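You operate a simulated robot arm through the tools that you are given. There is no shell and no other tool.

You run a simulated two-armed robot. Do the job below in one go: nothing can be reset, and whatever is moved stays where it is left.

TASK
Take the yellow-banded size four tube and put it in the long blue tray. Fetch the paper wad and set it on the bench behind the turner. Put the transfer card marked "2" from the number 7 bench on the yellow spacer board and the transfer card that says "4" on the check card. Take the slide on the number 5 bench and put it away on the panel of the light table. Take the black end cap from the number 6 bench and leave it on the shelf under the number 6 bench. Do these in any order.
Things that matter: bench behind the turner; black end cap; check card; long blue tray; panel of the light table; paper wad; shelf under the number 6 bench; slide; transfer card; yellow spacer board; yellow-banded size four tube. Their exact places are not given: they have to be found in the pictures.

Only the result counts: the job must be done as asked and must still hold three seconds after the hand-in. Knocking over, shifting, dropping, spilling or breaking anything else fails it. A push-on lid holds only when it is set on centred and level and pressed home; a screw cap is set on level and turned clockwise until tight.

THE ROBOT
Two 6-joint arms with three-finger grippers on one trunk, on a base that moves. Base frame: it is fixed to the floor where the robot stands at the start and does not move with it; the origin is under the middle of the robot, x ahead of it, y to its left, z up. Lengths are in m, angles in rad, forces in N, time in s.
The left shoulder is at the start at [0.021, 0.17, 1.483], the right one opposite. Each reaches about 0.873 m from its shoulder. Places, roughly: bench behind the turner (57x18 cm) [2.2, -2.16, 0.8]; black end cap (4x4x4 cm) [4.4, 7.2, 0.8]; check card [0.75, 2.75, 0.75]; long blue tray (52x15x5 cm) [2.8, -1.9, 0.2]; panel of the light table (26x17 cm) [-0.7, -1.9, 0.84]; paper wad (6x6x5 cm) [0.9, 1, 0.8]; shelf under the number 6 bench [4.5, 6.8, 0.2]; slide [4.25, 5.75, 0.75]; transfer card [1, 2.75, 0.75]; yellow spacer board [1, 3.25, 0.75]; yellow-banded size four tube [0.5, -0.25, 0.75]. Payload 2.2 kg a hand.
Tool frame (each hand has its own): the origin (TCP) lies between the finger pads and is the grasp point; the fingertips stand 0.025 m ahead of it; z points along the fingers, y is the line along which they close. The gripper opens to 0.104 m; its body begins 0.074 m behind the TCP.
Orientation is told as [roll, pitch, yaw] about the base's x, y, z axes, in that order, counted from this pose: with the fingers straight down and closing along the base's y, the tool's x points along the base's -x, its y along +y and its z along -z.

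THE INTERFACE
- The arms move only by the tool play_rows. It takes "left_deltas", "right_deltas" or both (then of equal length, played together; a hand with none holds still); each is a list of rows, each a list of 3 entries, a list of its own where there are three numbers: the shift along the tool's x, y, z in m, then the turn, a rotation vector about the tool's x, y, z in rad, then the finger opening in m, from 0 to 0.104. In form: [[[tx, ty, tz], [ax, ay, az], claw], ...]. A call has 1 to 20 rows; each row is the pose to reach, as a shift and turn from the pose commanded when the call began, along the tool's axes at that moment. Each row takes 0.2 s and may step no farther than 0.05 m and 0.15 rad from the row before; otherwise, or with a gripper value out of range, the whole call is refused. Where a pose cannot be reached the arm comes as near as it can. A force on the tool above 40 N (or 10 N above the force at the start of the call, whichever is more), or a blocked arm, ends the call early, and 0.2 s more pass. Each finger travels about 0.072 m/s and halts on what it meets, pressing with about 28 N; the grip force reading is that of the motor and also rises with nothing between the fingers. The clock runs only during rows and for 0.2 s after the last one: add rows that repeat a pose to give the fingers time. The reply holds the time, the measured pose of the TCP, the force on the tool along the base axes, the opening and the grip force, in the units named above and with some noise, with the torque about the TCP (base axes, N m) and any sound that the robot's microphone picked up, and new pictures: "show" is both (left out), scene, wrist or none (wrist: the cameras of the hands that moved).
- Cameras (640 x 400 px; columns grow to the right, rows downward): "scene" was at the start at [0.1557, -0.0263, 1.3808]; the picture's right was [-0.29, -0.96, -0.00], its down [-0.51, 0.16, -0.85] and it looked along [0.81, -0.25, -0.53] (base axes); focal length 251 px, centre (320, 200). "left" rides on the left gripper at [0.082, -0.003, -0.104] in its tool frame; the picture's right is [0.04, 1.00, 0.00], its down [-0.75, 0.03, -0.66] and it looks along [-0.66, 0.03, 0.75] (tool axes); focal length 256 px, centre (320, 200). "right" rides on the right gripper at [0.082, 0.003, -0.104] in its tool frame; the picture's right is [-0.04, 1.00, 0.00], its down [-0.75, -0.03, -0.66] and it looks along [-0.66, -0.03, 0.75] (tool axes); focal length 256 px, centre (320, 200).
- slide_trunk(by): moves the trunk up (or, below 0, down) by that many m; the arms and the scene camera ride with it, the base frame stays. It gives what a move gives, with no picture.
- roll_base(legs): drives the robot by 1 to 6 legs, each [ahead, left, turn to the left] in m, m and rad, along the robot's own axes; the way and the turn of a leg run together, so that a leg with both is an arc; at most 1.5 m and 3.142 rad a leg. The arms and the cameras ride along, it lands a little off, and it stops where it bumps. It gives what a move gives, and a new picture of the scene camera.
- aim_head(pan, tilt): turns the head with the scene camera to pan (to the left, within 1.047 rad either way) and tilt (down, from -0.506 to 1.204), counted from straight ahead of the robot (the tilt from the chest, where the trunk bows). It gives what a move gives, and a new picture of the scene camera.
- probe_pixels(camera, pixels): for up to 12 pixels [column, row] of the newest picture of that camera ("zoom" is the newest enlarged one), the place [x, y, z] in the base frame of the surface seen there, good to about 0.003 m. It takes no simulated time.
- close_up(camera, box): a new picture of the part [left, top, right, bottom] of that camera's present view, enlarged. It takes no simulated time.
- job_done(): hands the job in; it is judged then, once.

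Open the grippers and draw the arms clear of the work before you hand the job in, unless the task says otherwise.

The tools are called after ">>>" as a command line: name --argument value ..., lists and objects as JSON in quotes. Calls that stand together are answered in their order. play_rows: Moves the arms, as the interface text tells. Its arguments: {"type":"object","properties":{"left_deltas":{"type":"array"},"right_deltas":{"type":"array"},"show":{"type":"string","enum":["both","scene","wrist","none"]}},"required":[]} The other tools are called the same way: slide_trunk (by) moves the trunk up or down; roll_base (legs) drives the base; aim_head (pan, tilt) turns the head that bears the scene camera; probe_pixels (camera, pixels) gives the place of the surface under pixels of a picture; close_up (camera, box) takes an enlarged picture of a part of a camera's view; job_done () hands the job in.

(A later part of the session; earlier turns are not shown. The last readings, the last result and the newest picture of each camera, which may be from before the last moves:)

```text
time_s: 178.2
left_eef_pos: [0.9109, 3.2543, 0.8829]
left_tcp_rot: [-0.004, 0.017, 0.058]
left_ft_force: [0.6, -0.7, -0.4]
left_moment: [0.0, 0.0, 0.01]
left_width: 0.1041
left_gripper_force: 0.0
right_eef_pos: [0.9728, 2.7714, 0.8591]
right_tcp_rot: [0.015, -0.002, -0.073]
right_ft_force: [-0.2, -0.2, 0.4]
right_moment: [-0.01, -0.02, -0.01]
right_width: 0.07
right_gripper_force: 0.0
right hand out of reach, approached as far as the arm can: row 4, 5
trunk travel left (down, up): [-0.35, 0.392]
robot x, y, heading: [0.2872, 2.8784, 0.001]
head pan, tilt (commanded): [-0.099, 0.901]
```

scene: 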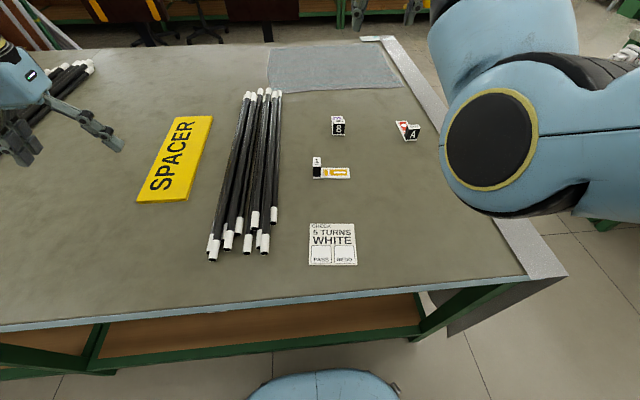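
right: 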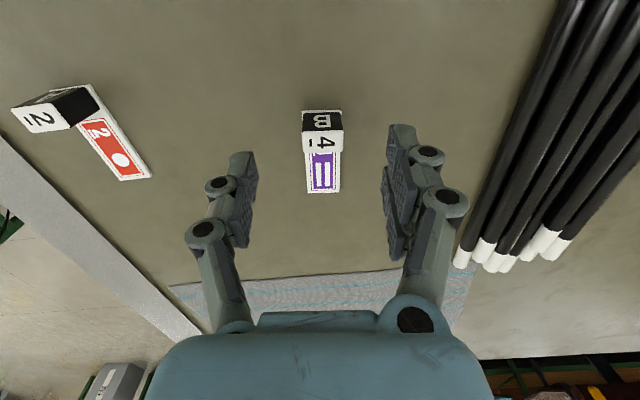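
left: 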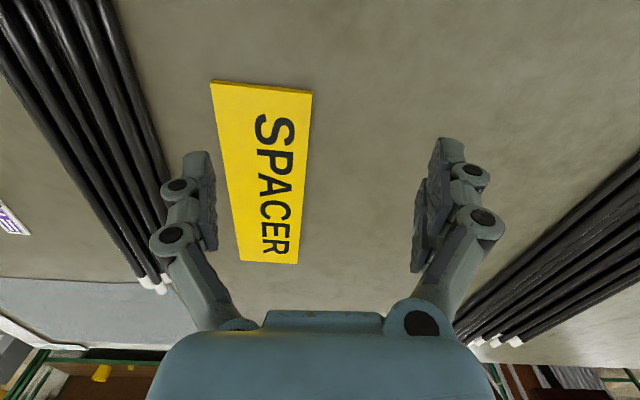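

The hand is right over the "4" block (block top at (323, 140), expected spot (320, 131)). I tilt slightly (0.2 rad) to gain reach and descend to z≈0.801.

>>> play_rows --right_deltas '[[[-0.002, 0.001, 0.01], [0, -0.1, 0], 0.06], [[-0.004, 0.0024, 0.019], [0, -0.2, 0], 0.06], [[-0.004, 0.0024, 0.035], [0, -0.2, 0], 0.06], [[-0.004, 0.0024, 0.05], [0, -0.2, 0], 0.06], [[-0.004, 0.0024, 0.057], [0, -0.2, 0], 0.06], [[-0.004, 0.0024, 0.057], [0, -0.2, 0], 0.06]]' --show "wrist"

```text
time_s: 179.6
left_eef_pos: [0.9115, 3.2538, 0.8829]
left_tcp_rot: [-0.005, 0.016, 0.058]
left_ft_force: [-0.6, -0.7, 0.2]
left_moment: [0.03, 0.04, 0.0]
left_width: 0.1038
left_gripper_force: 0.1
right_eef_pos: [0.9767, 2.7732, 0.8032]
right_tcp_rot: [0.017, -0.198, -0.074]
right_ft_force: [-0.2, 0.7, -0.2]
right_moment: [-0.02, -0.03, 0.0]
right_width: 0.0598
right_gripper_force: 0.1
trunk travel left (down, up): [-0.35, 0.392]
robot x, y, heading: [0.2857, 2.8831, 0.004]
head pan, tilt (commanded): [-0.099, 0.901]
```

right: 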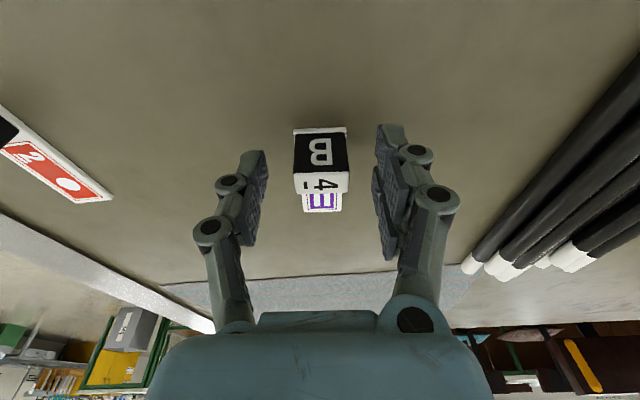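

The block sits right between the fingers at (321, 180). I close the fingers.

>>> play_rows --right_deltas '[[[0, 0, 0], [0, 0, 0], 0.045], [[0, 0, 0], [0, 0, 0], 0.03], [[0, 0, 0], [0, 0, 0], 0.02], [[0, 0, 0], [0, 0, 0], 0.01], [[0, 0, 0], [0, 0, 0], 0.01]]' --show "wrist"

```text
time_s: 180.8
left_eef_pos: [0.9115, 3.2548, 0.8833]
left_tcp_rot: [-0.004, 0.019, 0.058]
left_ft_force: [0.1, 0.3, 0.2]
left_moment: [-0.01, 0.01, 0.02]
left_width: 0.1039
left_gripper_force: 0.0
right_eef_pos: [0.9772, 2.7737, 0.8045]
right_tcp_rot: [0.015, -0.202, -0.076]
right_ft_force: [0.5, 0.1, 0.0]
right_moment: [0.0, -0.01, 0.0]
right_width: 0.0298
right_gripper_force: 28.2
trunk travel left (down, up): [-0.35, 0.392]
robot x, y, heading: [0.2848, 2.8845, 0.007]
head pan, tilt (commanded): [-0.099, 0.901]
```

right: 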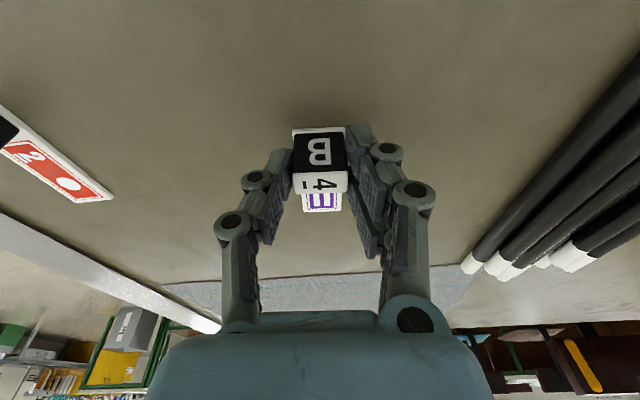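

Gripped (opening 0.030). I lift the card 0.10 m straight up.

>>> play_rows --right_deltas '[[[-0.005, 0, -0.025], [0, 0, 0], 0.01], [[-0.01, 0, -0.05], [0, 0, 0], 0.01], [[-0.015, 0, -0.075], [0, 0, 0], 0.01], [[-0.02, 0, -0.098], [0, 0, 0], 0.01], [[-0.02, 0, -0.098], [0, 0, 0], 0.01]]' --show "wrist"

```text
time_s: 182.0
left_eef_pos: [0.9092, 3.2548, 0.8835]
left_tcp_rot: [-0.004, 0.018, 0.057]
left_ft_force: [-0.7, -0.4, 0.4]
left_moment: [-0.02, -0.02, -0.04]
left_width: 0.1043
left_gripper_force: 0.1
right_eef_pos: [0.9785, 2.7725, 0.9067]
right_tcp_rot: [0.016, -0.198, -0.074]
right_ft_force: [-0.1, 0.1, 0.1]
right_moment: [0.0, -0.03, -0.01]
right_width: 0.0298
right_gripper_force: 28.1
trunk travel left (down, up): [-0.35, 0.392]
robot x, y, heading: [0.2845, 2.8804, 0.007]
head pan, tilt (commanded): [-0.099, 0.901]
```

right: 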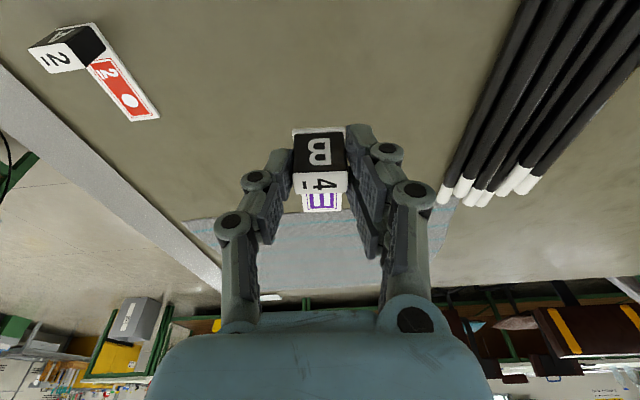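

The card hangs safely. I drive back 0.36 m with 0.06 m to the left to bring it over the check card.

>>> roll_base --legs '[[-0.36, 0.06, 0]]'

```text
time_s: 184.3
left_eef_pos: [0.5582, 3.3091, 0.8832]
left_tcp_rot: [-0.003, 0.019, 0.056]
left_ft_force: [0.5, -0.3, 0.5]
left_moment: [0.01, -0.05, -0.02]
left_width: 0.104
left_gripper_force: 0.1
right_eef_pos: [0.6253, 2.8282, 0.9079]
right_tcp_rot: [0.015, -0.201, -0.078]
right_ft_force: [0.3, 0.2, -0.2]
right_moment: [0.01, 0.01, 0.01]
right_width: 0.03
right_gripper_force: 27.4
trunk travel left (down, up): [-0.35, 0.392]
robot x, y, heading: [-0.0664, 2.9381, 0.007]
head pan, tilt (commanded): [-0.099, 0.901]
```

scene: 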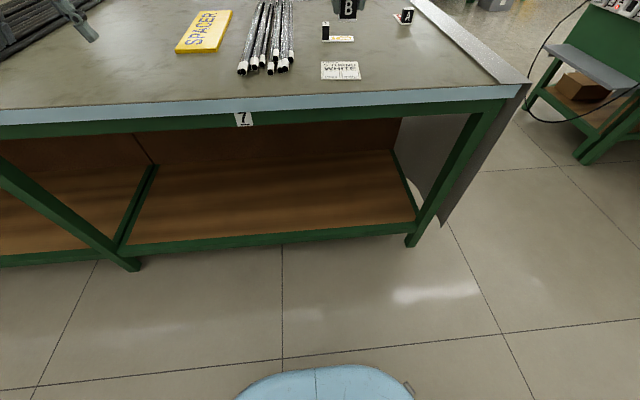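

Bench number 7 is confirmed. I re-aim the head to see the hand and check card and re-probe the check card's corners.

>>> aim_head --pan -0.15 --tilt 0.6

>>> close_up --camera "scene" --box '[270, 60, 390, 160]'

```text
time_s: 185.1
left_eef_pos: [0.5583, 3.3099, 0.8832]
left_tcp_rot: [-0.005, 0.019, 0.056]
left_ft_force: [0.2, -0.6, 0.6]
left_moment: [0.01, -0.01, 0.0]
left_width: 0.1041
left_gripper_force: 0.0
right_eef_pos: [0.6256, 2.8276, 0.9069]
right_tcp_rot: [0.016, -0.201, -0.077]
right_ft_force: [-0.3, 0.4, 0.2]
right_moment: [-0.02, -0.01, 0.02]
right_width: 0.0296
right_gripper_force: 28.0
trunk travel left (down, up): [-0.35, 0.392]
robot x, y, heading: [-0.07, 2.9378, 0.006]
head pan, tilt (commanded): [-0.15, 0.6]
```

scene: 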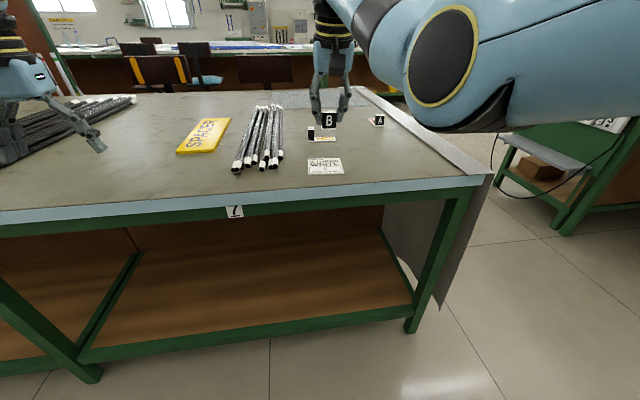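

```text
4.00 times, centred on (330, 110) of scene
```

zoom: 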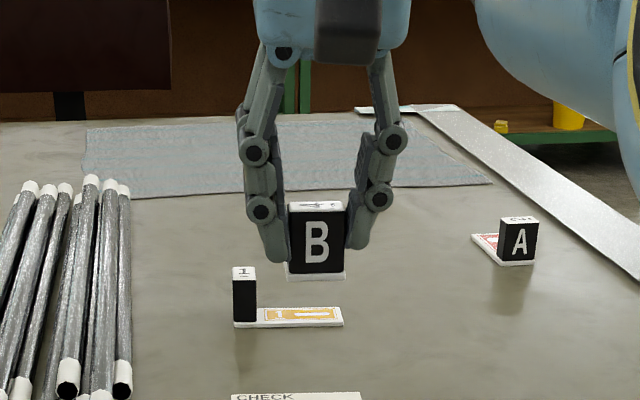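

>>> probe_pixels --camera "scene" --pixels '[[308, 174], [344, 173], [340, 159], [309, 160], [326, 166], [329, 115], [329, 128], [330, 166], [320, 172], [337, 163]]'

```text
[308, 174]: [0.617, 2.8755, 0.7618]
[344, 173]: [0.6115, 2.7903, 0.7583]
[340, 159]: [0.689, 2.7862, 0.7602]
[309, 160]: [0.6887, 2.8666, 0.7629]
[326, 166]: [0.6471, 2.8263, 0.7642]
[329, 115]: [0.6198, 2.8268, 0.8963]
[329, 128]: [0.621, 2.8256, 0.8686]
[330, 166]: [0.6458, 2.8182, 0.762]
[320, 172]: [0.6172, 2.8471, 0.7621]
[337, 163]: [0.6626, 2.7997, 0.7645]
```

The check card spans x 0.609–0.698, y 2.788–2.871. I lower the card so its plate will lie centred on it (TCP target (0.6175, 2.834)), stopping just above contact.

>>> play_rows --right_deltas '[[[0.0125, 0.0028, 0.019], [0, 0, 0], 0.01], [[0.0163, 0.0056, 0.0375], [0, 0, 0], 0.01], [[0.0205, 0.0056, 0.0571], [0, 0, 0], 0.01], [[0.0243, 0.0056, 0.0767], [0, 0, 0], 0.01], [[0.0272, 0.0056, 0.0905], [0, 0, 0], 0.01], [[0.0272, 0.0056, 0.0905], [0, 0, 0], 0.01]]'

>>> close_up --camera "scene" --box '[280, 110, 380, 190]'

```text
time_s: 186.5
left_eef_pos: [0.5584, 3.3082, 0.8841]
left_tcp_rot: [-0.003, 0.017, 0.055]
left_ft_force: [0.9, -1.0, 0.4]
left_moment: [0.0, -0.01, -0.02]
left_width: 0.1039
left_gripper_force: 0.0
right_eef_pos: [0.6187, 2.8328, 0.8115]
right_tcp_rot: [0.015, -0.201, -0.076]
right_ft_force: [0.0, -0.2, 0.5]
right_moment: [-0.01, -0.01, 0.03]
right_width: 0.0299
right_gripper_force: 28.1
trunk travel left (down, up): [-0.35, 0.392]
robot x, y, heading: [-0.0668, 2.9358, 0.003]
head pan, tilt (commanded): [-0.15, 0.6]
```

scene: 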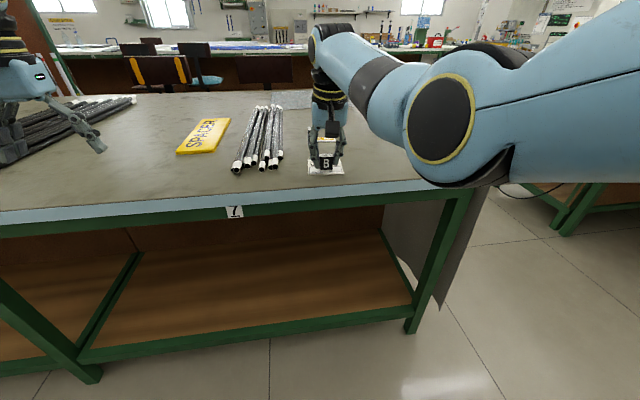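
right: 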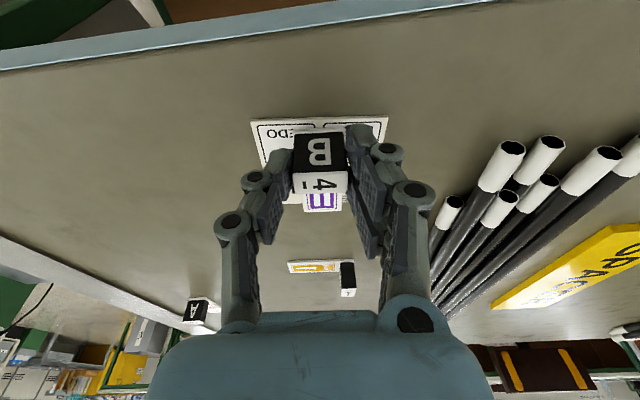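

```text
5.00 times, centred on (330, 150) of scene
```

zoom: 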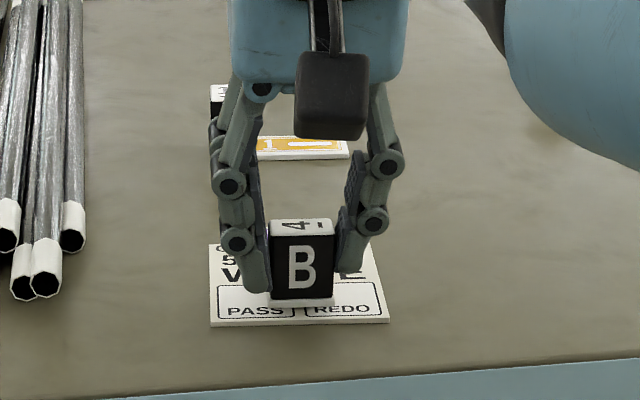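

The card is right over the check card. I lower the last 5 mm and release gently.

>>> play_rows --right_deltas '[[[0.0005, 0, 0.0025], [0, 0, 0], 0.01], [[0.001, 0, 0.005], [0, 0, 0], 0.01], [[0.001, 0, 0.005], [0, 0, 0], 0.01], [[0.001, 0, 0.005], [0, 0, 0], 0.032], [[0.001, 0, 0.005], [0, 0, 0], 0.038], [[0.001, 0, 0.005], [0, 0, 0], 0.05], [[0.001, 0, 0.005], [0, 0, 0], 0.06], [[0.001, 0, 0.005], [0, 0, 0], 0.06]]'

```text
time_s: 188.3
left_eef_pos: [0.5579, 3.3087, 0.8837]
left_tcp_rot: [-0.006, 0.017, 0.056]
left_ft_force: [-0.4, -0.5, -0.1]
left_moment: [0.0, -0.02, -0.01]
left_width: 0.1041
left_gripper_force: 0.0
right_eef_pos: [0.6184, 2.8338, 0.8063]
right_tcp_rot: [0.015, -0.201, -0.078]
right_ft_force: [0.8, 0.6, -0.1]
right_moment: [0.05, 0.0, 0.0]
right_width: 0.0601
right_gripper_force: 0.0
trunk travel left (down, up): [-0.35, 0.392]
robot x, y, heading: [-0.0664, 2.9357, 0.007]
head pan, tilt (commanded): [-0.15, 0.6]
```

scene: 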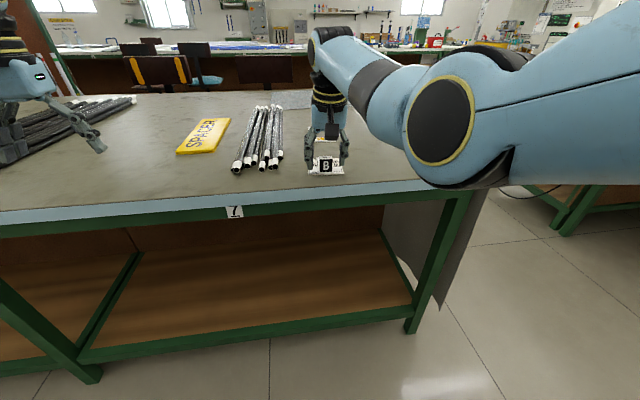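
right: 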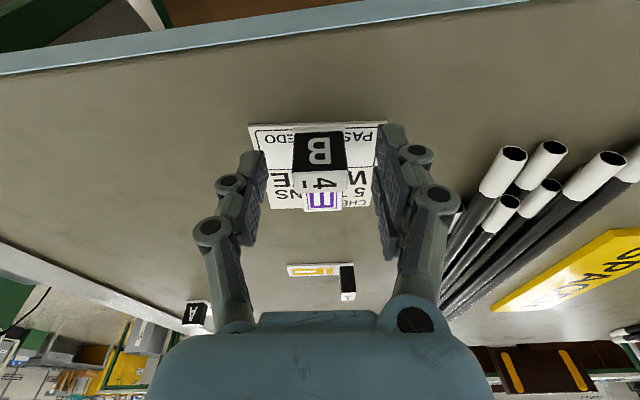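

Card 4 rests on the check card. I lift the hand 0.10 m clear.

>>> play_rows --right_deltas '[[[-0.005, 0, -0.025], [0, 0, 0], 0.06], [[-0.01, 0, -0.05], [0, 0, 0], 0.06], [[-0.015, 0, -0.075], [0, 0, 0], 0.06], [[-0.02, 0, -0.1], [0, 0, 0], 0.06], [[-0.02, 0, -0.1], [0, 0, 0], 0.06]]' --show "wrist"

>>> roll_base --legs '[[0, -0.236, -0.006], [0.31, 0, 0]]'

```text
time_s: 189.5
left_eef_pos: [0.557, 3.3088, 0.8826]
left_tcp_rot: [-0.003, 0.017, 0.056]
left_ft_force: [0.8, -0.3, 1.2]
left_moment: [-0.02, -0.01, -0.03]
left_width: 0.1038
left_gripper_force: 0.1
right_eef_pos: [0.6177, 2.8326, 0.9087]
right_tcp_rot: [0.016, -0.198, -0.078]
right_ft_force: [0.6, 0.1, 1.3]
right_moment: [-0.01, -0.02, -0.05]
right_width: 0.0601
right_gripper_force: 0.0
trunk travel left (down, up): [-0.35, 0.392]
robot x, y, heading: [-0.0717, 2.9395, 0.004]
head pan, tilt (commanded): [-0.15, 0.6]
```

right: 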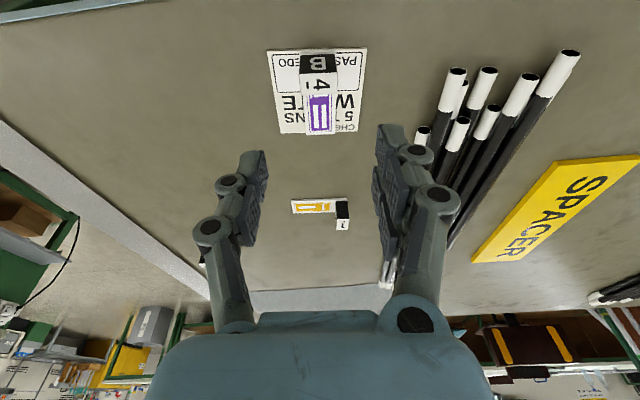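

```text
time_s: 192.9
left_eef_pos: [0.8736, 3.069, 0.8842]
left_tcp_rot: [-0.004, 0.018, 0.046]
left_ft_force: [1.1, -0.6, -0.1]
left_moment: [-0.01, 0.01, 0.0]
left_width: 0.1041
left_gripper_force: 0.2
right_eef_pos: [0.9313, 2.5923, 0.9099]
right_tcp_rot: [0.017, -0.199, -0.084]
right_ft_force: [0.3, -0.2, -0.1]
right_moment: [0.0, 0.03, -0.01]
right_width: 0.06
right_gripper_force: 0.0
trunk travel left (down, up): [-0.35, 0.392]
robot x, y, heading: [0.2387, 2.7031, -0.003]
head pan, tilt (commanded): [-0.15, 0.6]
```

scene: 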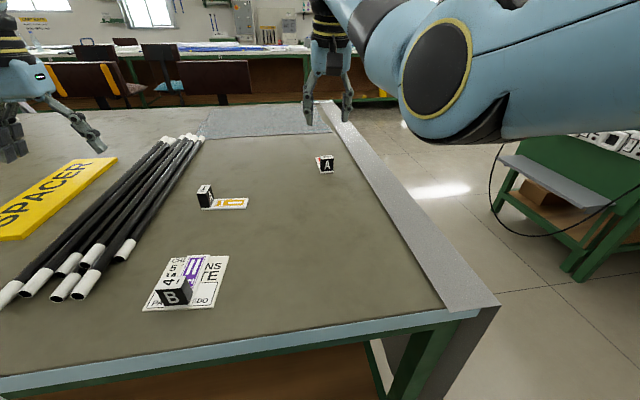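

Card 4 lies on the check card. Now the right hand is near card 2; I check the wrist view for alignment.

>>> close_up --camera "right" --box '[200, 20, 440, 180]'

>>> probe_pixels --camera "scene" --pixels '[[326, 158], [320, 158], [332, 158], [326, 166], [321, 171], [334, 171], [326, 172], [180, 291], [85, 185], [60, 205], [110, 165]]'

```text
2.50 times, centred on (320, 100) of right
```

zoom: 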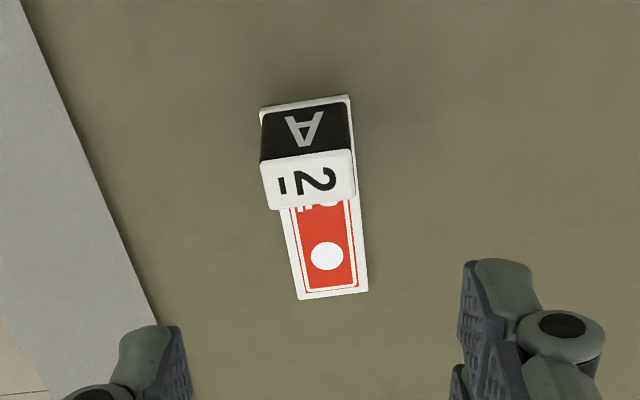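

```text
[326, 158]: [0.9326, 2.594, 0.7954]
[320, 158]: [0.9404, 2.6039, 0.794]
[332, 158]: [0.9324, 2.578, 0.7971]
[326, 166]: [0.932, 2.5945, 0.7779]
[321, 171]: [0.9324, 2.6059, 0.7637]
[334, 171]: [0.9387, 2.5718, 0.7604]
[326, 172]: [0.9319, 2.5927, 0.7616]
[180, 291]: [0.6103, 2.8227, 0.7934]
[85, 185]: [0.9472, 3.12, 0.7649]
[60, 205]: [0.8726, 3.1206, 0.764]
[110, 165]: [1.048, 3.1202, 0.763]
```

Card 2 is slightly rotated relative to the hand; its block centre is about (0.942, 2.588). I align yaw and position and go down to z≈0.85 first.

>>> play_rows --right_deltas '[[[0.002, -0.0018, 0.02], [-0.0113, 0, -0.0558], 0.06], [[0.0036, -0.0036, 0.0604], [-0.0226, 0, -0.1117], 0.06], [[0.0036, -0.0036, 0.0604], [-0.0226, 0, -0.1117], 0.06]]' --show "wrist"

```text
time_s: 193.7
left_eef_pos: [0.8743, 3.0695, 0.8824]
left_tcp_rot: [-0.003, 0.017, 0.046]
left_ft_force: [-0.7, -0.3, -0.3]
left_moment: [0.01, 0.01, -0.02]
left_width: 0.1038
left_gripper_force: 0.1
right_eef_pos: [0.9392, 2.5892, 0.8532]
right_tcp_rot: [0.016, -0.204, 0.031]
right_ft_force: [-0.3, -0.4, 0.7]
right_moment: [0.04, 0.01, 0.02]
right_width: 0.0596
right_gripper_force: 0.1
trunk travel left (down, up): [-0.35, 0.392]
robot x, y, heading: [0.2451, 2.703, -0.002]
head pan, tilt (commanded): [-0.15, 0.6]
```

right: 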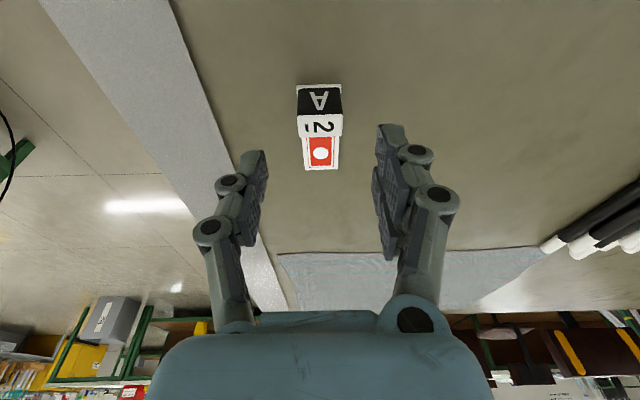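

Aligned now (block top at (320, 127)). I descend the last 5 cm with a 3 mm forward correction and close.

>>> play_rows --right_deltas '[[[0.003, 0, 0.025], [0, 0, 0], 0.06], [[0.006, 0, 0.042], [0, 0, 0], 0.06], [[0.0073, 0, 0.05], [0, 0, 0], 0.06], [[0.0073, 0, 0.05], [0, 0, 0], 0.06], [[0.0073, 0, 0.05], [0, 0, 0], 0.045], [[0.0073, 0, 0.05], [0, 0, 0], 0.03], [[0.0073, 0, 0.05], [0, 0, 0], 0.02], [[0.0073, 0, 0.05], [0, 0, 0], 0.01], [[0.0073, 0, 0.05], [0, 0, 0], 0.01]]' --show "wrist"

```text
time_s: 195.7
left_eef_pos: [0.8734, 3.069, 0.8836]
left_tcp_rot: [-0.002, 0.016, 0.048]
left_ft_force: [0.4, 0.7, -0.2]
left_moment: [-0.02, 0.02, 0.03]
left_width: 0.1039
left_gripper_force: 0.1
right_eef_pos: [0.9402, 2.5896, 0.7989]
right_tcp_rot: [0.016, -0.202, 0.028]
right_ft_force: [-0.5, 0.3, 0.3]
right_moment: [0.01, 0.02, 0.02]
right_width: 0.0298
right_gripper_force: 28.1
trunk travel left (down, up): [-0.35, 0.392]
robot x, y, heading: [0.2452, 2.6999, -0.007]
head pan, tilt (commanded): [-0.15, 0.6]
```

right: 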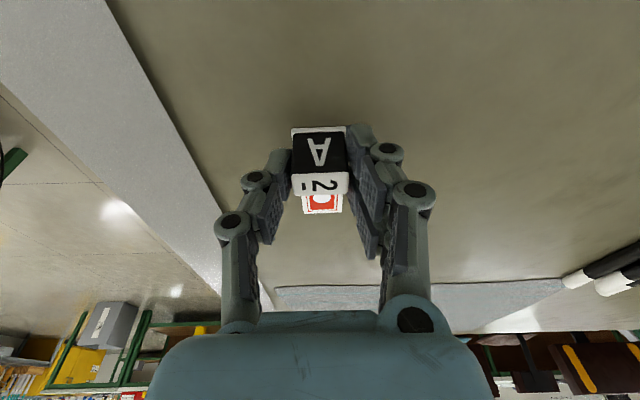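

Card 2 is gripped. I lift it 0.11 m and strafe left to the yellow spacer board.

>>> play_rows --right_deltas '[[[-0.005, 0, -0.025], [0, 0, 0], 0.01], [[-0.01, 0, -0.05], [0, 0, 0], 0.01], [[-0.015, 0, -0.075], [0, 0, 0], 0.01], [[-0.022, 0, -0.108], [0, 0, 0], 0.01], [[-0.022, 0, -0.108], [0, 0, 0], 0.01]]' --show "wrist"

>>> roll_base --legs '[[-0.05, 0.58, 0]]'

>>> aim_head --pan -0.15 --tilt 0.85

```text
time_s: 196.9
left_eef_pos: [0.8722, 3.0685, 0.8832]
left_tcp_rot: [-0.003, 0.018, 0.048]
left_ft_force: [0.1, -0.3, -0.4]
left_moment: [0.0, -0.02, -0.01]
left_width: 0.1037
left_gripper_force: 0.1
right_eef_pos: [0.9424, 2.5874, 0.9127]
right_tcp_rot: [0.014, -0.201, 0.026]
right_ft_force: [-0.7, -0.6, -0.8]
right_moment: [0.03, 0.0, 0.02]
right_width: 0.0299
right_gripper_force: 28.2
trunk travel left (down, up): [-0.35, 0.392]
robot x, y, heading: [0.241, 2.7019, -0.004]
head pan, tilt (commanded): [-0.15, 0.6]
```

right: 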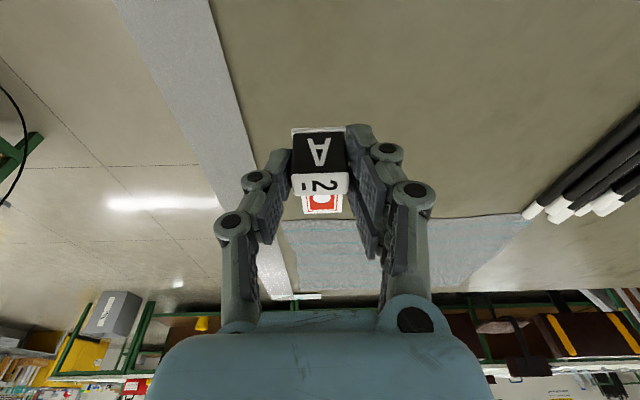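

```text
time_s: 200.2
left_eef_pos: [0.8248, 3.6596, 0.8835]
left_tcp_rot: [-0.002, 0.018, 0.05]
left_ft_force: [0.2, 0.0, -0.2]
left_moment: [-0.04, 0.0, 0.01]
left_width: 0.1039
left_gripper_force: 0.0
right_eef_pos: [0.8917, 3.1771, 0.9137]
right_tcp_rot: [0.013, -0.202, 0.03]
right_ft_force: [-0.6, -0.4, -0.1]
right_moment: [0.01, -0.01, -0.03]
right_width: 0.0298
right_gripper_force: 27.8
trunk travel left (down, up): [-0.35, 0.392]
robot x, y, heading: [0.1957, 3.2904, -0.002]
head pan, tilt (commanded): [-0.15, 0.6]
```

scene: 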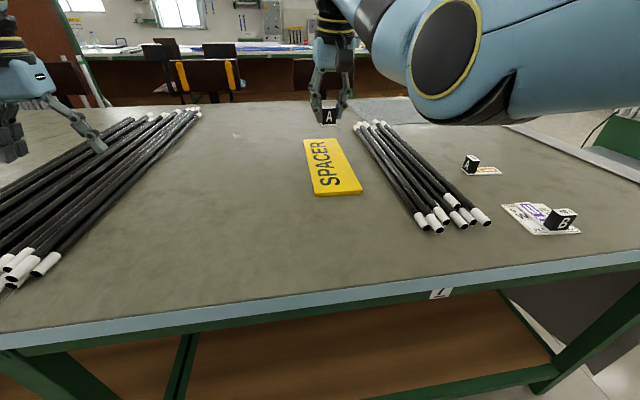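

```text
time_s: 201.0
left_eef_pos: [0.8233, 3.6594, 0.8828]
left_tcp_rot: [-0.003, 0.017, 0.049]
left_ft_force: [0.6, -0.4, 0.3]
left_moment: [-0.03, -0.04, 0.02]
left_width: 0.1041
left_gripper_force: 0.1
right_eef_pos: [0.8919, 3.1776, 0.9139]
right_tcp_rot: [0.017, -0.2, 0.031]
right_ft_force: [-0.8, 0.4, -1.1]
right_moment: [0.0, 0.04, 0.0]
right_width: 0.0296
right_gripper_force: 28.0
trunk travel left (down, up): [-0.35, 0.392]
robot x, y, heading: [0.1936, 3.2907, 0.0]
head pan, tilt (commanded): [-0.15, 0.85]
```

scene: 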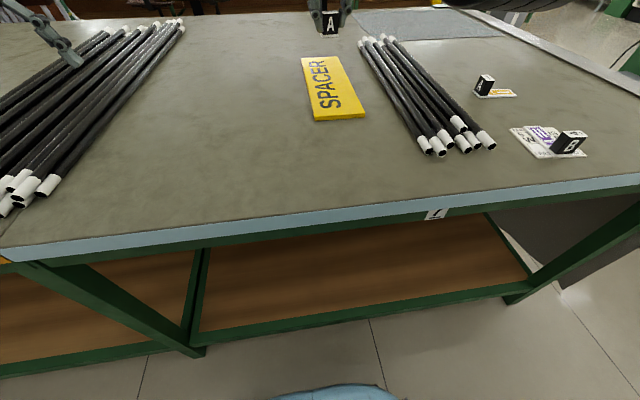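

>>> probe_pixels --camera "scene" --pixels '[[303, 58], [336, 56], [364, 113], [315, 118], [333, 85], [330, 22], [383, 45], [330, 34], [365, 65], [372, 45]]'

>>> close_up --camera "scene" --box '[280, 0, 400, 130]'

```text
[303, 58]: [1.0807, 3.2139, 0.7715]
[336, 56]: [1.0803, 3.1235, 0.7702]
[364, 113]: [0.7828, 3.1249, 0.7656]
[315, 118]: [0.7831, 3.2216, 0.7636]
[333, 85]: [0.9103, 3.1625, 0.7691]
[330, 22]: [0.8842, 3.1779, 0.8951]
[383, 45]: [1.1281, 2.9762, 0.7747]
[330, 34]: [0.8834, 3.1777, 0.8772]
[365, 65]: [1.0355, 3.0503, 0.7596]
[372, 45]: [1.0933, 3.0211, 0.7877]
```

```text
3.08 times, centred on (340, 65) of scene
```

zoom: 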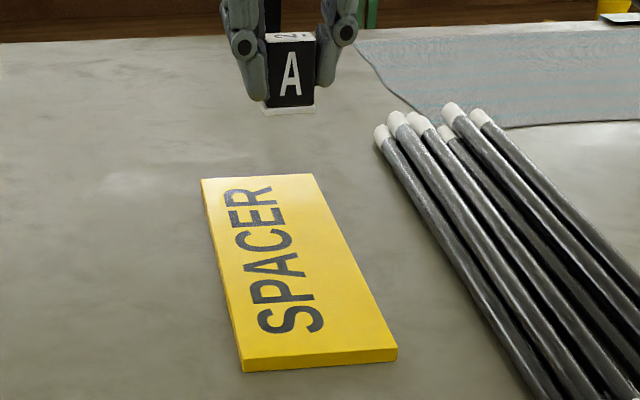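

The spacer board spans x 0.78–1.08, y 3.12–3.215, top z≈0.7695. I lower card 2 over its centre to about 1 cm above.

>>> play_rows --right_deltas '[[[0.003, -0.004, 0.025], [0, 0, 0], 0.01], [[0.006, -0.0081, 0.05], [0, 0, 0], 0.01], [[0.0105, -0.0081, 0.075], [0, 0, 0], 0.01], [[0.0149, -0.0081, 0.097], [0, 0, 0], 0.01], [[0.0149, -0.0081, 0.097], [0, 0, 0], 0.01]]'

>>> close_up --camera "scene" --box '[280, 20, 380, 130]'

```text
time_s: 202.2
left_eef_pos: [0.8235, 3.6591, 0.8823]
left_tcp_rot: [-0.001, 0.018, 0.05]
left_ft_force: [-0.1, 0.5, 0.3]
left_moment: [-0.02, 0.02, -0.05]
left_width: 0.1039
left_gripper_force: 0.1
right_eef_pos: [0.8946, 3.1709, 0.8145]
right_tcp_rot: [0.014, -0.199, 0.031]
right_ft_force: [0.0, 0.1, -0.4]
right_moment: [-0.01, -0.01, 0.02]
right_width: 0.0298
right_gripper_force: 27.8
trunk travel left (down, up): [-0.35, 0.392]
robot x, y, heading: [0.1961, 3.2895, 0.001]
head pan, tilt (commanded): [-0.15, 0.85]
```

scene: 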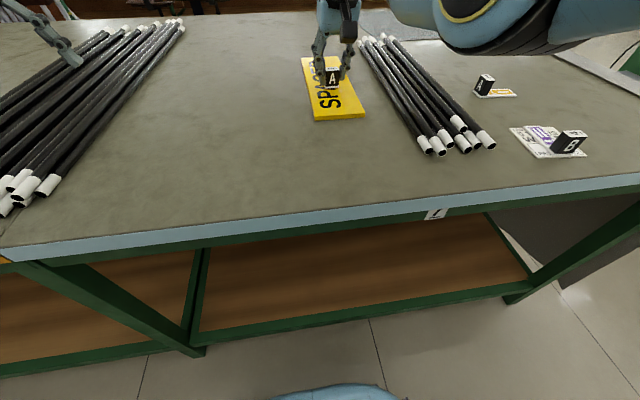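
right: 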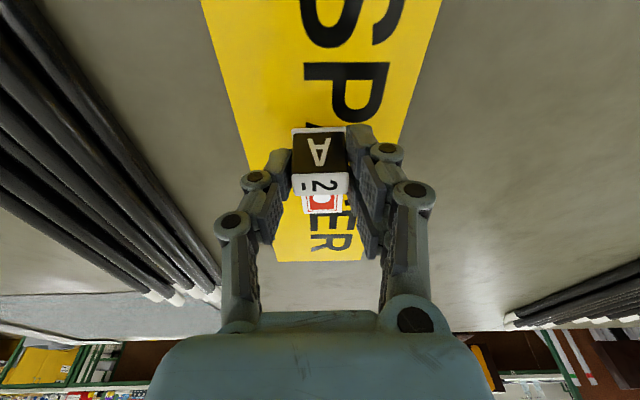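

```text
3.64 times, centred on (330, 75) of scene
```

zoom: 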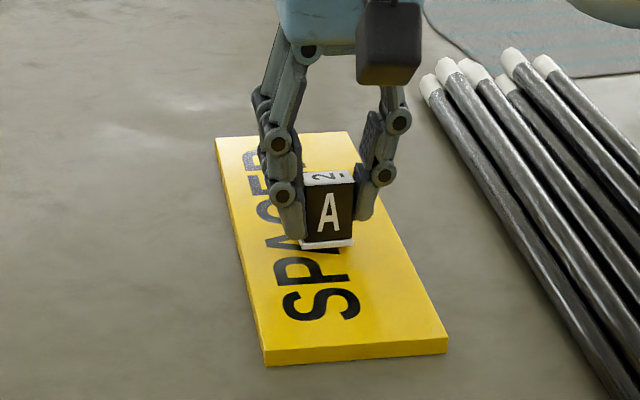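

Positioned over the board's centre, about 7 mm up. I lower it onto the board and release gently.

>>> play_rows --right_deltas '[[[0.0007, 0, 0.0035], [0, 0, 0], 0.01], [[0.0014, 0, 0.0065], [0, 0, 0], 0.01], [[0.0014, 0, 0.0065], [0, 0, 0], 0.01], [[0.0014, 0, 0.0065], [0, 0, 0], 0.032], [[0.0014, 0, 0.0065], [0, 0, 0], 0.038], [[0.0014, 0, 0.0065], [0, 0, 0], 0.05], [[0.0014, 0, 0.0065], [0, 0, 0], 0.06], [[0.0014, 0, 0.0065], [0, 0, 0], 0.06]]' --show "wrist"

>>> play_rows --right_deltas '[[[-0.005, 0, -0.025], [0, 0, 0], 0.06], [[-0.01, 0, -0.05], [0, 0, 0], 0.06], [[-0.015, 0, -0.075], [0, 0, 0], 0.06], [[-0.022, 0, -0.108], [0, 0, 0], 0.06], [[-0.022, 0, -0.108], [0, 0, 0], 0.06]]'

```text
time_s: 204.0
left_eef_pos: [0.8237, 3.6596, 0.8825]
left_tcp_rot: [-0.003, 0.017, 0.052]
left_ft_force: [-0.6, 0.3, -0.2]
left_moment: [-0.02, 0.03, -0.04]
left_width: 0.1041
left_gripper_force: 0.1
right_eef_pos: [0.8968, 3.1704, 0.8074]
right_tcp_rot: [0.015, -0.203, 0.031]
right_ft_force: [0.1, -0.2, 0.4]
right_moment: [0.0, 0.01, 0.0]
right_width: 0.0602
right_gripper_force: 0.1
trunk travel left (down, up): [-0.35, 0.392]
robot x, y, heading: [0.1957, 3.2949, 0.004]
head pan, tilt (commanded): [-0.15, 0.85]
```

right: 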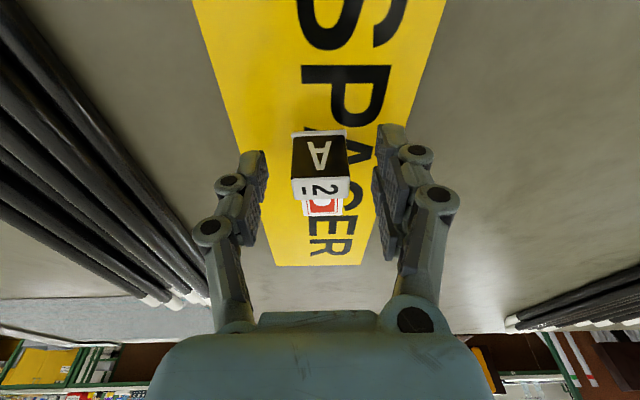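

```text
time_s: 205.2
left_eef_pos: [0.824, 3.6591, 0.8817]
left_tcp_rot: [-0.002, 0.017, 0.051]
left_ft_force: [-0.6, 0.0, 0.2]
left_moment: [0.02, 0.02, -0.02]
left_width: 0.1037
left_gripper_force: 0.0
right_eef_pos: [0.8994, 3.171, 0.9187]
right_tcp_rot: [0.016, -0.201, 0.032]
right_ft_force: [0.0, 0.7, 0.0]
right_moment: [0.0, -0.02, -0.01]
right_width: 0.06
right_gripper_force: 0.0
trunk travel left (down, up): [-0.35, 0.392]
robot x, y, heading: [0.1948, 3.2886, -0.002]
head pan, tilt (commanded): [-0.15, 0.85]
```

scene: 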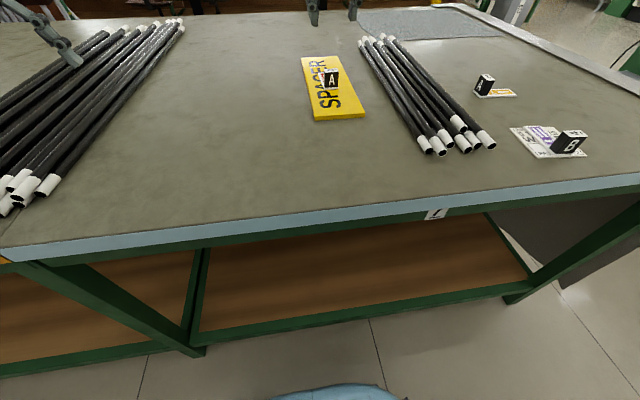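
right: 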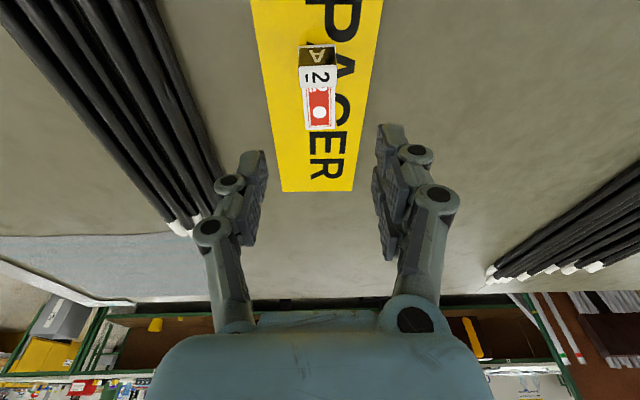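

Both cards are placed: "2" on the spacer board, "4" on the check card. I back away from bench 7 and raise the trunk for the drive.

>>> roll_base --legs '[[-0.45, 0, 0]]'

>>> slide_trunk --by 0.32

>>> aim_head --pan 0.7 --tilt 0.25

```text
time_s: 207.9
left_eef_pos: [0.3717, 3.6587, 0.8839]
left_tcp_rot: [-0.003, 0.018, 0.05]
left_ft_force: [0.3, 0.9, -0.4]
left_moment: [0.01, -0.02, 0.0]
left_width: 0.1039
left_gripper_force: 0.1
right_eef_pos: [0.4461, 3.1708, 0.9189]
right_tcp_rot: [0.014, -0.203, 0.032]
right_ft_force: [0.7, -0.8, 1.2]
right_moment: [-0.03, -0.04, 0.01]
right_width: 0.06
right_gripper_force: 0.1
trunk travel left (down, up): [-0.35, 0.392]
robot x, y, heading: [-0.2549, 3.2922, 0.001]
head pan, tilt (commanded): [-0.15, 0.85]
```

scene: 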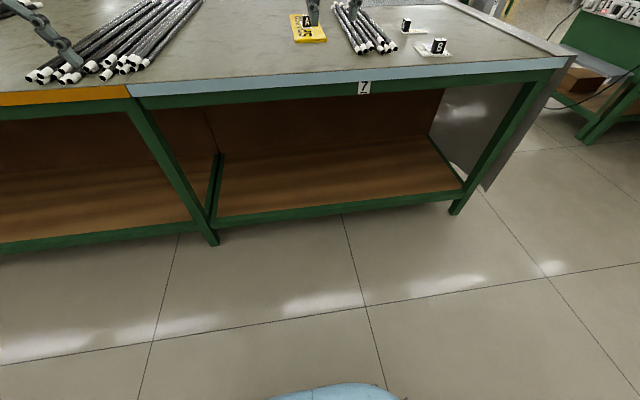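

```text
time_s: 211.1
left_eef_pos: [0.3719, 3.659, 1.2036]
left_tcp_rot: [-0.002, 0.016, 0.05]
left_ft_force: [0.1, -0.3, 1.1]
left_moment: [0.0, 0.0, -0.03]
left_width: 0.1042
left_gripper_force: 0.3
right_eef_pos: [0.4467, 3.1703, 1.2391]
right_tcp_rot: [0.014, -0.202, 0.032]
right_ft_force: [0.3, -0.9, -0.4]
right_moment: [-0.02, 0.01, -0.01]
right_width: 0.0601
right_gripper_force: 0.1
trunk travel left (down, up): [-0.67, 0.072]
robot x, y, heading: [-0.2567, 3.2914, -0.001]
head pan, tilt (commanded): [-0.15, 0.85]
```

```text
time_s: 212.3
left_eef_pos: [0.3715, 3.6589, 1.2027]
left_tcp_rot: [-0.003, 0.017, 0.052]
left_ft_force: [0.4, 1.1, 0.0]
left_moment: [0.02, -0.02, -0.01]
left_width: 0.104
left_gripper_force: 0.0
right_eef_pos: [0.4457, 3.1703, 1.238]
right_tcp_rot: [0.015, -0.203, 0.032]
right_ft_force: [0.4, 0.0, 0.1]
right_moment: [0.0, -0.04, -0.01]
right_width: 0.06
right_gripper_force: 0.1
trunk travel left (down, up): [-0.67, 0.072]
robot x, y, heading: [-0.2582, 3.2917, -0.0]
head pan, tilt (commanded): [0.7, 0.25]
```

scene: 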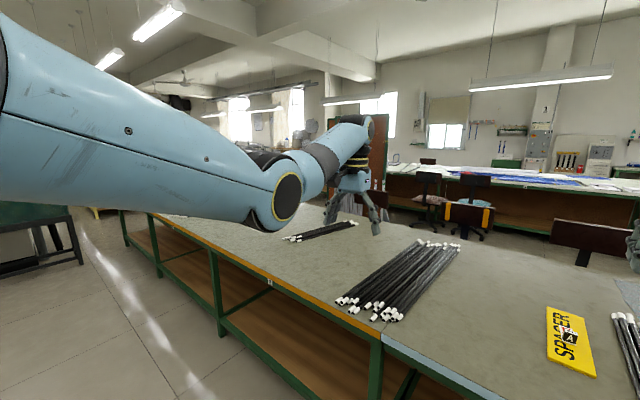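

I return through the gap to the east aisle to find benches 5 and 6.

>>> roll_base --legs '[[0, -1.33, 0], [1.4, 0, 0], [1.4, 0, 0]]'

>>> roll_base --legs '[[0, 0, 1.2]]'

>>> aim_head --pan 0.0 --tilt 0.25

```text
time_s: 232.7
left_eef_pos: [3.2674, 2.3028, 1.2037]
left_tcp_rot: [-0.005, 0.019, 0.047]
left_ft_force: [0.1, 1.2, 0.2]
left_moment: [-0.01, 0.0, -0.01]
left_width: 0.1039
left_gripper_force: 0.0
right_eef_pos: [3.3393, 1.8144, 1.2385]
right_tcp_rot: [0.016, -0.2, 0.027]
right_ft_force: [0.3, 0.2, 0.2]
right_moment: [0.02, 0.03, 0.03]
right_width: 0.0597
right_gripper_force: 0.1
trunk travel left (down, up): [-0.67, 0.072]
robot x, y, heading: [2.6383, 1.9379, -0.005]
head pan, tilt (commanded): [0.7, 0.25]
```

scene: 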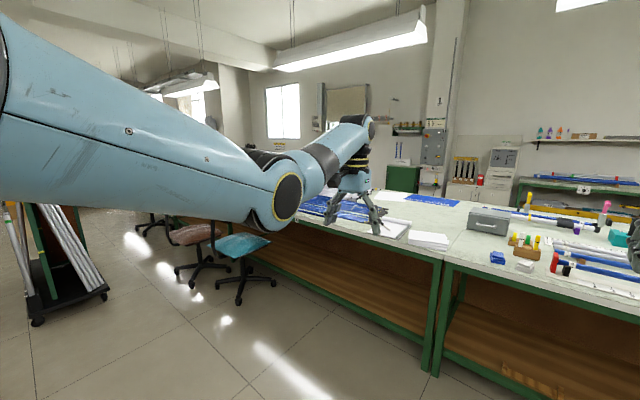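

```text
time_s: 236.0
left_eef_pos: [2.5362, 2.6604, 1.2034]
left_tcp_rot: [-0.004, 0.019, 1.228]
left_ft_force: [0.3, 0.0, 0.3]
left_moment: [0.0, 0.01, -0.01]
left_width: 0.1039
left_gripper_force: 0.0
right_eef_pos: [3.0159, 2.5416, 1.2401]
right_tcp_rot: [0.017, -0.202, 1.21]
right_ft_force: [0.1, 0.5, -0.7]
right_moment: [0.0, 0.01, 0.0]
right_width: 0.0598
right_gripper_force: 0.0
trunk travel left (down, up): [-0.67, 0.072]
robot x, y, heading: [2.6392, 1.9401, 1.177]
head pan, tilt (commanded): [0.7, 0.25]
```

scene: 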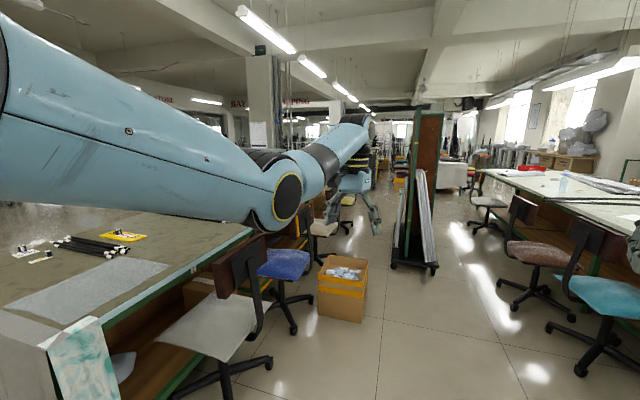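

```text
time_s: 237.1
left_eef_pos: [2.5359, 2.6599, 1.2043]
left_tcp_rot: [-0.004, 0.017, 1.228]
left_ft_force: [-0.7, 0.4, 0.3]
left_moment: [0.01, 0.01, 0.0]
left_width: 0.1041
left_gripper_force: 0.0
right_eef_pos: [3.0174, 2.5424, 1.24]
right_tcp_rot: [0.018, -0.202, 1.209]
right_ft_force: [-0.7, 0.0, 0.1]
right_moment: [0.01, 0.05, 0.02]
right_width: 0.06
right_gripper_force: 0.0
trunk travel left (down, up): [-0.67, 0.072]
robot x, y, heading: [2.6439, 1.9407, 1.181]
head pan, tilt (commanded): [0.0, 0.25]
```

scene: 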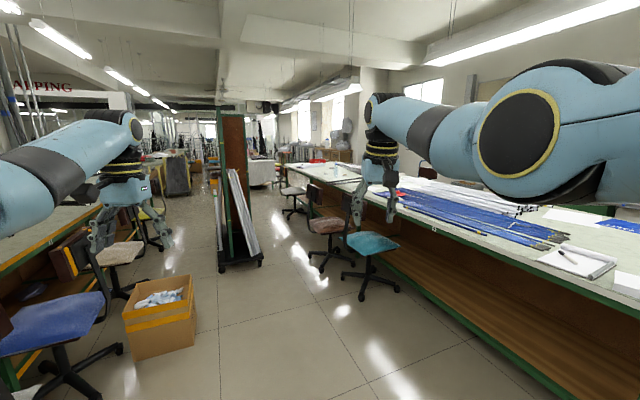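

I map the aisle obstacles: trolley, box, chairs and the right-hand bench.

>>> probe_pixels --camera "scene" --pixels '[[222, 268], [262, 260], [225, 200], [260, 240], [190, 340], [140, 358], [362, 298], [345, 275], [318, 268], [410, 245], [440, 230], [300, 215]]'

>>> probe_pixels --camera "scene" --pixels '[[120, 345], [130, 290], [290, 172], [310, 180], [345, 180], [265, 170], [200, 190], [175, 175], [150, 250], [300, 250], [330, 345], [285, 215]]'

>>> close_up --camera "scene" --box '[180, 90, 440, 280]'

```text
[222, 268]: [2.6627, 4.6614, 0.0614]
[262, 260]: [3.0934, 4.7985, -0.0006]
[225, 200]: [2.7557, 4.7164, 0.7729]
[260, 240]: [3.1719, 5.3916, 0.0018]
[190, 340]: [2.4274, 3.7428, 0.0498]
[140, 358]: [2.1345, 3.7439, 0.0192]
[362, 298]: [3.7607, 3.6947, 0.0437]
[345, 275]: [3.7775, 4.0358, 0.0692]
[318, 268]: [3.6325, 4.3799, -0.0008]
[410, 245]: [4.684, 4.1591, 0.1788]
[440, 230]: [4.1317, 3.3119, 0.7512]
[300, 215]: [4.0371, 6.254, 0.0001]
```

```text
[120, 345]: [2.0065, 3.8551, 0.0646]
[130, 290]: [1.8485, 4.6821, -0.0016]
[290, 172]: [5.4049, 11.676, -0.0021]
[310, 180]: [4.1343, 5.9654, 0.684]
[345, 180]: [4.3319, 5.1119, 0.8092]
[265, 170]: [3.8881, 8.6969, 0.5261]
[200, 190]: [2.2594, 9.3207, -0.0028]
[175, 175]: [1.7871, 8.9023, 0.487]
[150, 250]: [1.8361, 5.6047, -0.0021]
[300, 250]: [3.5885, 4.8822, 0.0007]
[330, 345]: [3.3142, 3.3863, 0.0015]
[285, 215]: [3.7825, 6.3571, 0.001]
```

```text
2.11 times, centred on (310, 185) of scene
```

zoom: 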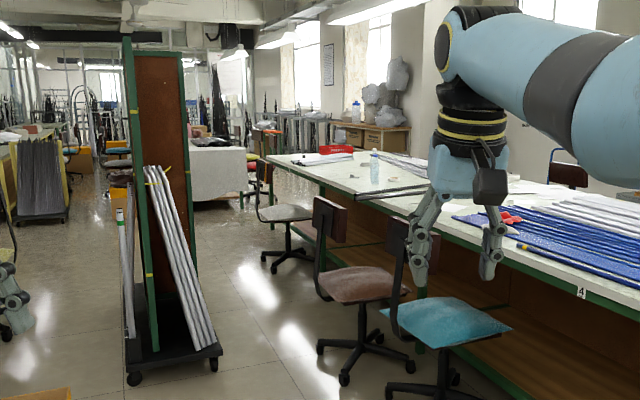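

Bench 4 has its edge at x≈4.1; benches 5 and 6 lie beyond. The trolley (x 2.66–3.1, y 4.66–5.4) narrows the aisle. I move closer to study the passages.

>>> roll_base --legs '[[0, 0, 0.39], [0.9, -0.3, 0]]'

>>> aim_head --pan 0.0 --tilt 0.45

```text
time_s: 243.3
left_eef_pos: [2.5752, 3.4798, 1.2024]
left_tcp_rot: [-0.003, 0.018, 1.617]
left_ft_force: [0.6, 0.6, -0.1]
left_moment: [0.02, 0.03, 0.03]
left_width: 0.1038
left_gripper_force: 0.1
right_eef_pos: [3.0646, 3.5524, 1.2392]
right_tcp_rot: [0.016, -0.199, 1.595]
right_ft_force: [-0.4, 0.1, 0.1]
right_moment: [0.02, 0.02, -0.01]
right_width: 0.0598
right_gripper_force: 0.0
trunk travel left (down, up): [-0.67, 0.072]
robot x, y, heading: [2.9389, 2.8499, 1.559]
head pan, tilt (commanded): [0.0, 0.25]
```

scene: 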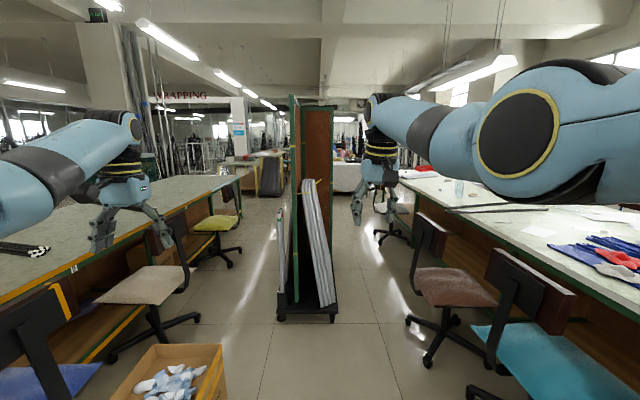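

```text
time_s: 244.0
left_eef_pos: [2.5762, 3.4806, 1.2032]
left_tcp_rot: [-0.002, 0.018, 1.615]
left_ft_force: [-0.5, 0.0, -0.1]
left_moment: [0.0, -0.02, -0.01]
left_width: 0.1041
left_gripper_force: 0.1
right_eef_pos: [3.0648, 3.5521, 1.2381]
right_tcp_rot: [0.015, -0.201, 1.596]
right_ft_force: [0.5, 0.1, 0.6]
right_moment: [0.02, 0.02, 0.0]
right_width: 0.0601
right_gripper_force: 0.0
trunk travel left (down, up): [-0.67, 0.072]
robot x, y, heading: [2.9393, 2.8492, 1.557]
head pan, tilt (commanded): [0.0, 0.45]
```

scene: 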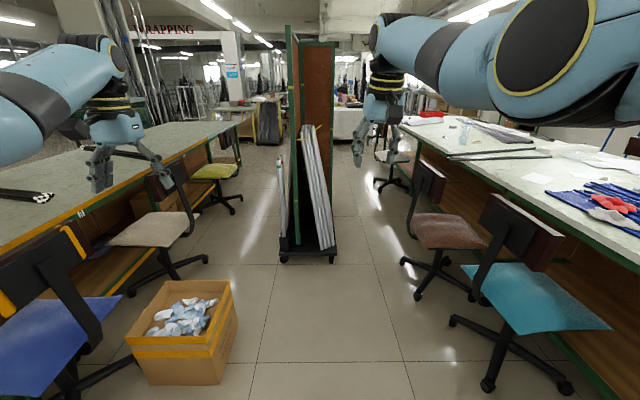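

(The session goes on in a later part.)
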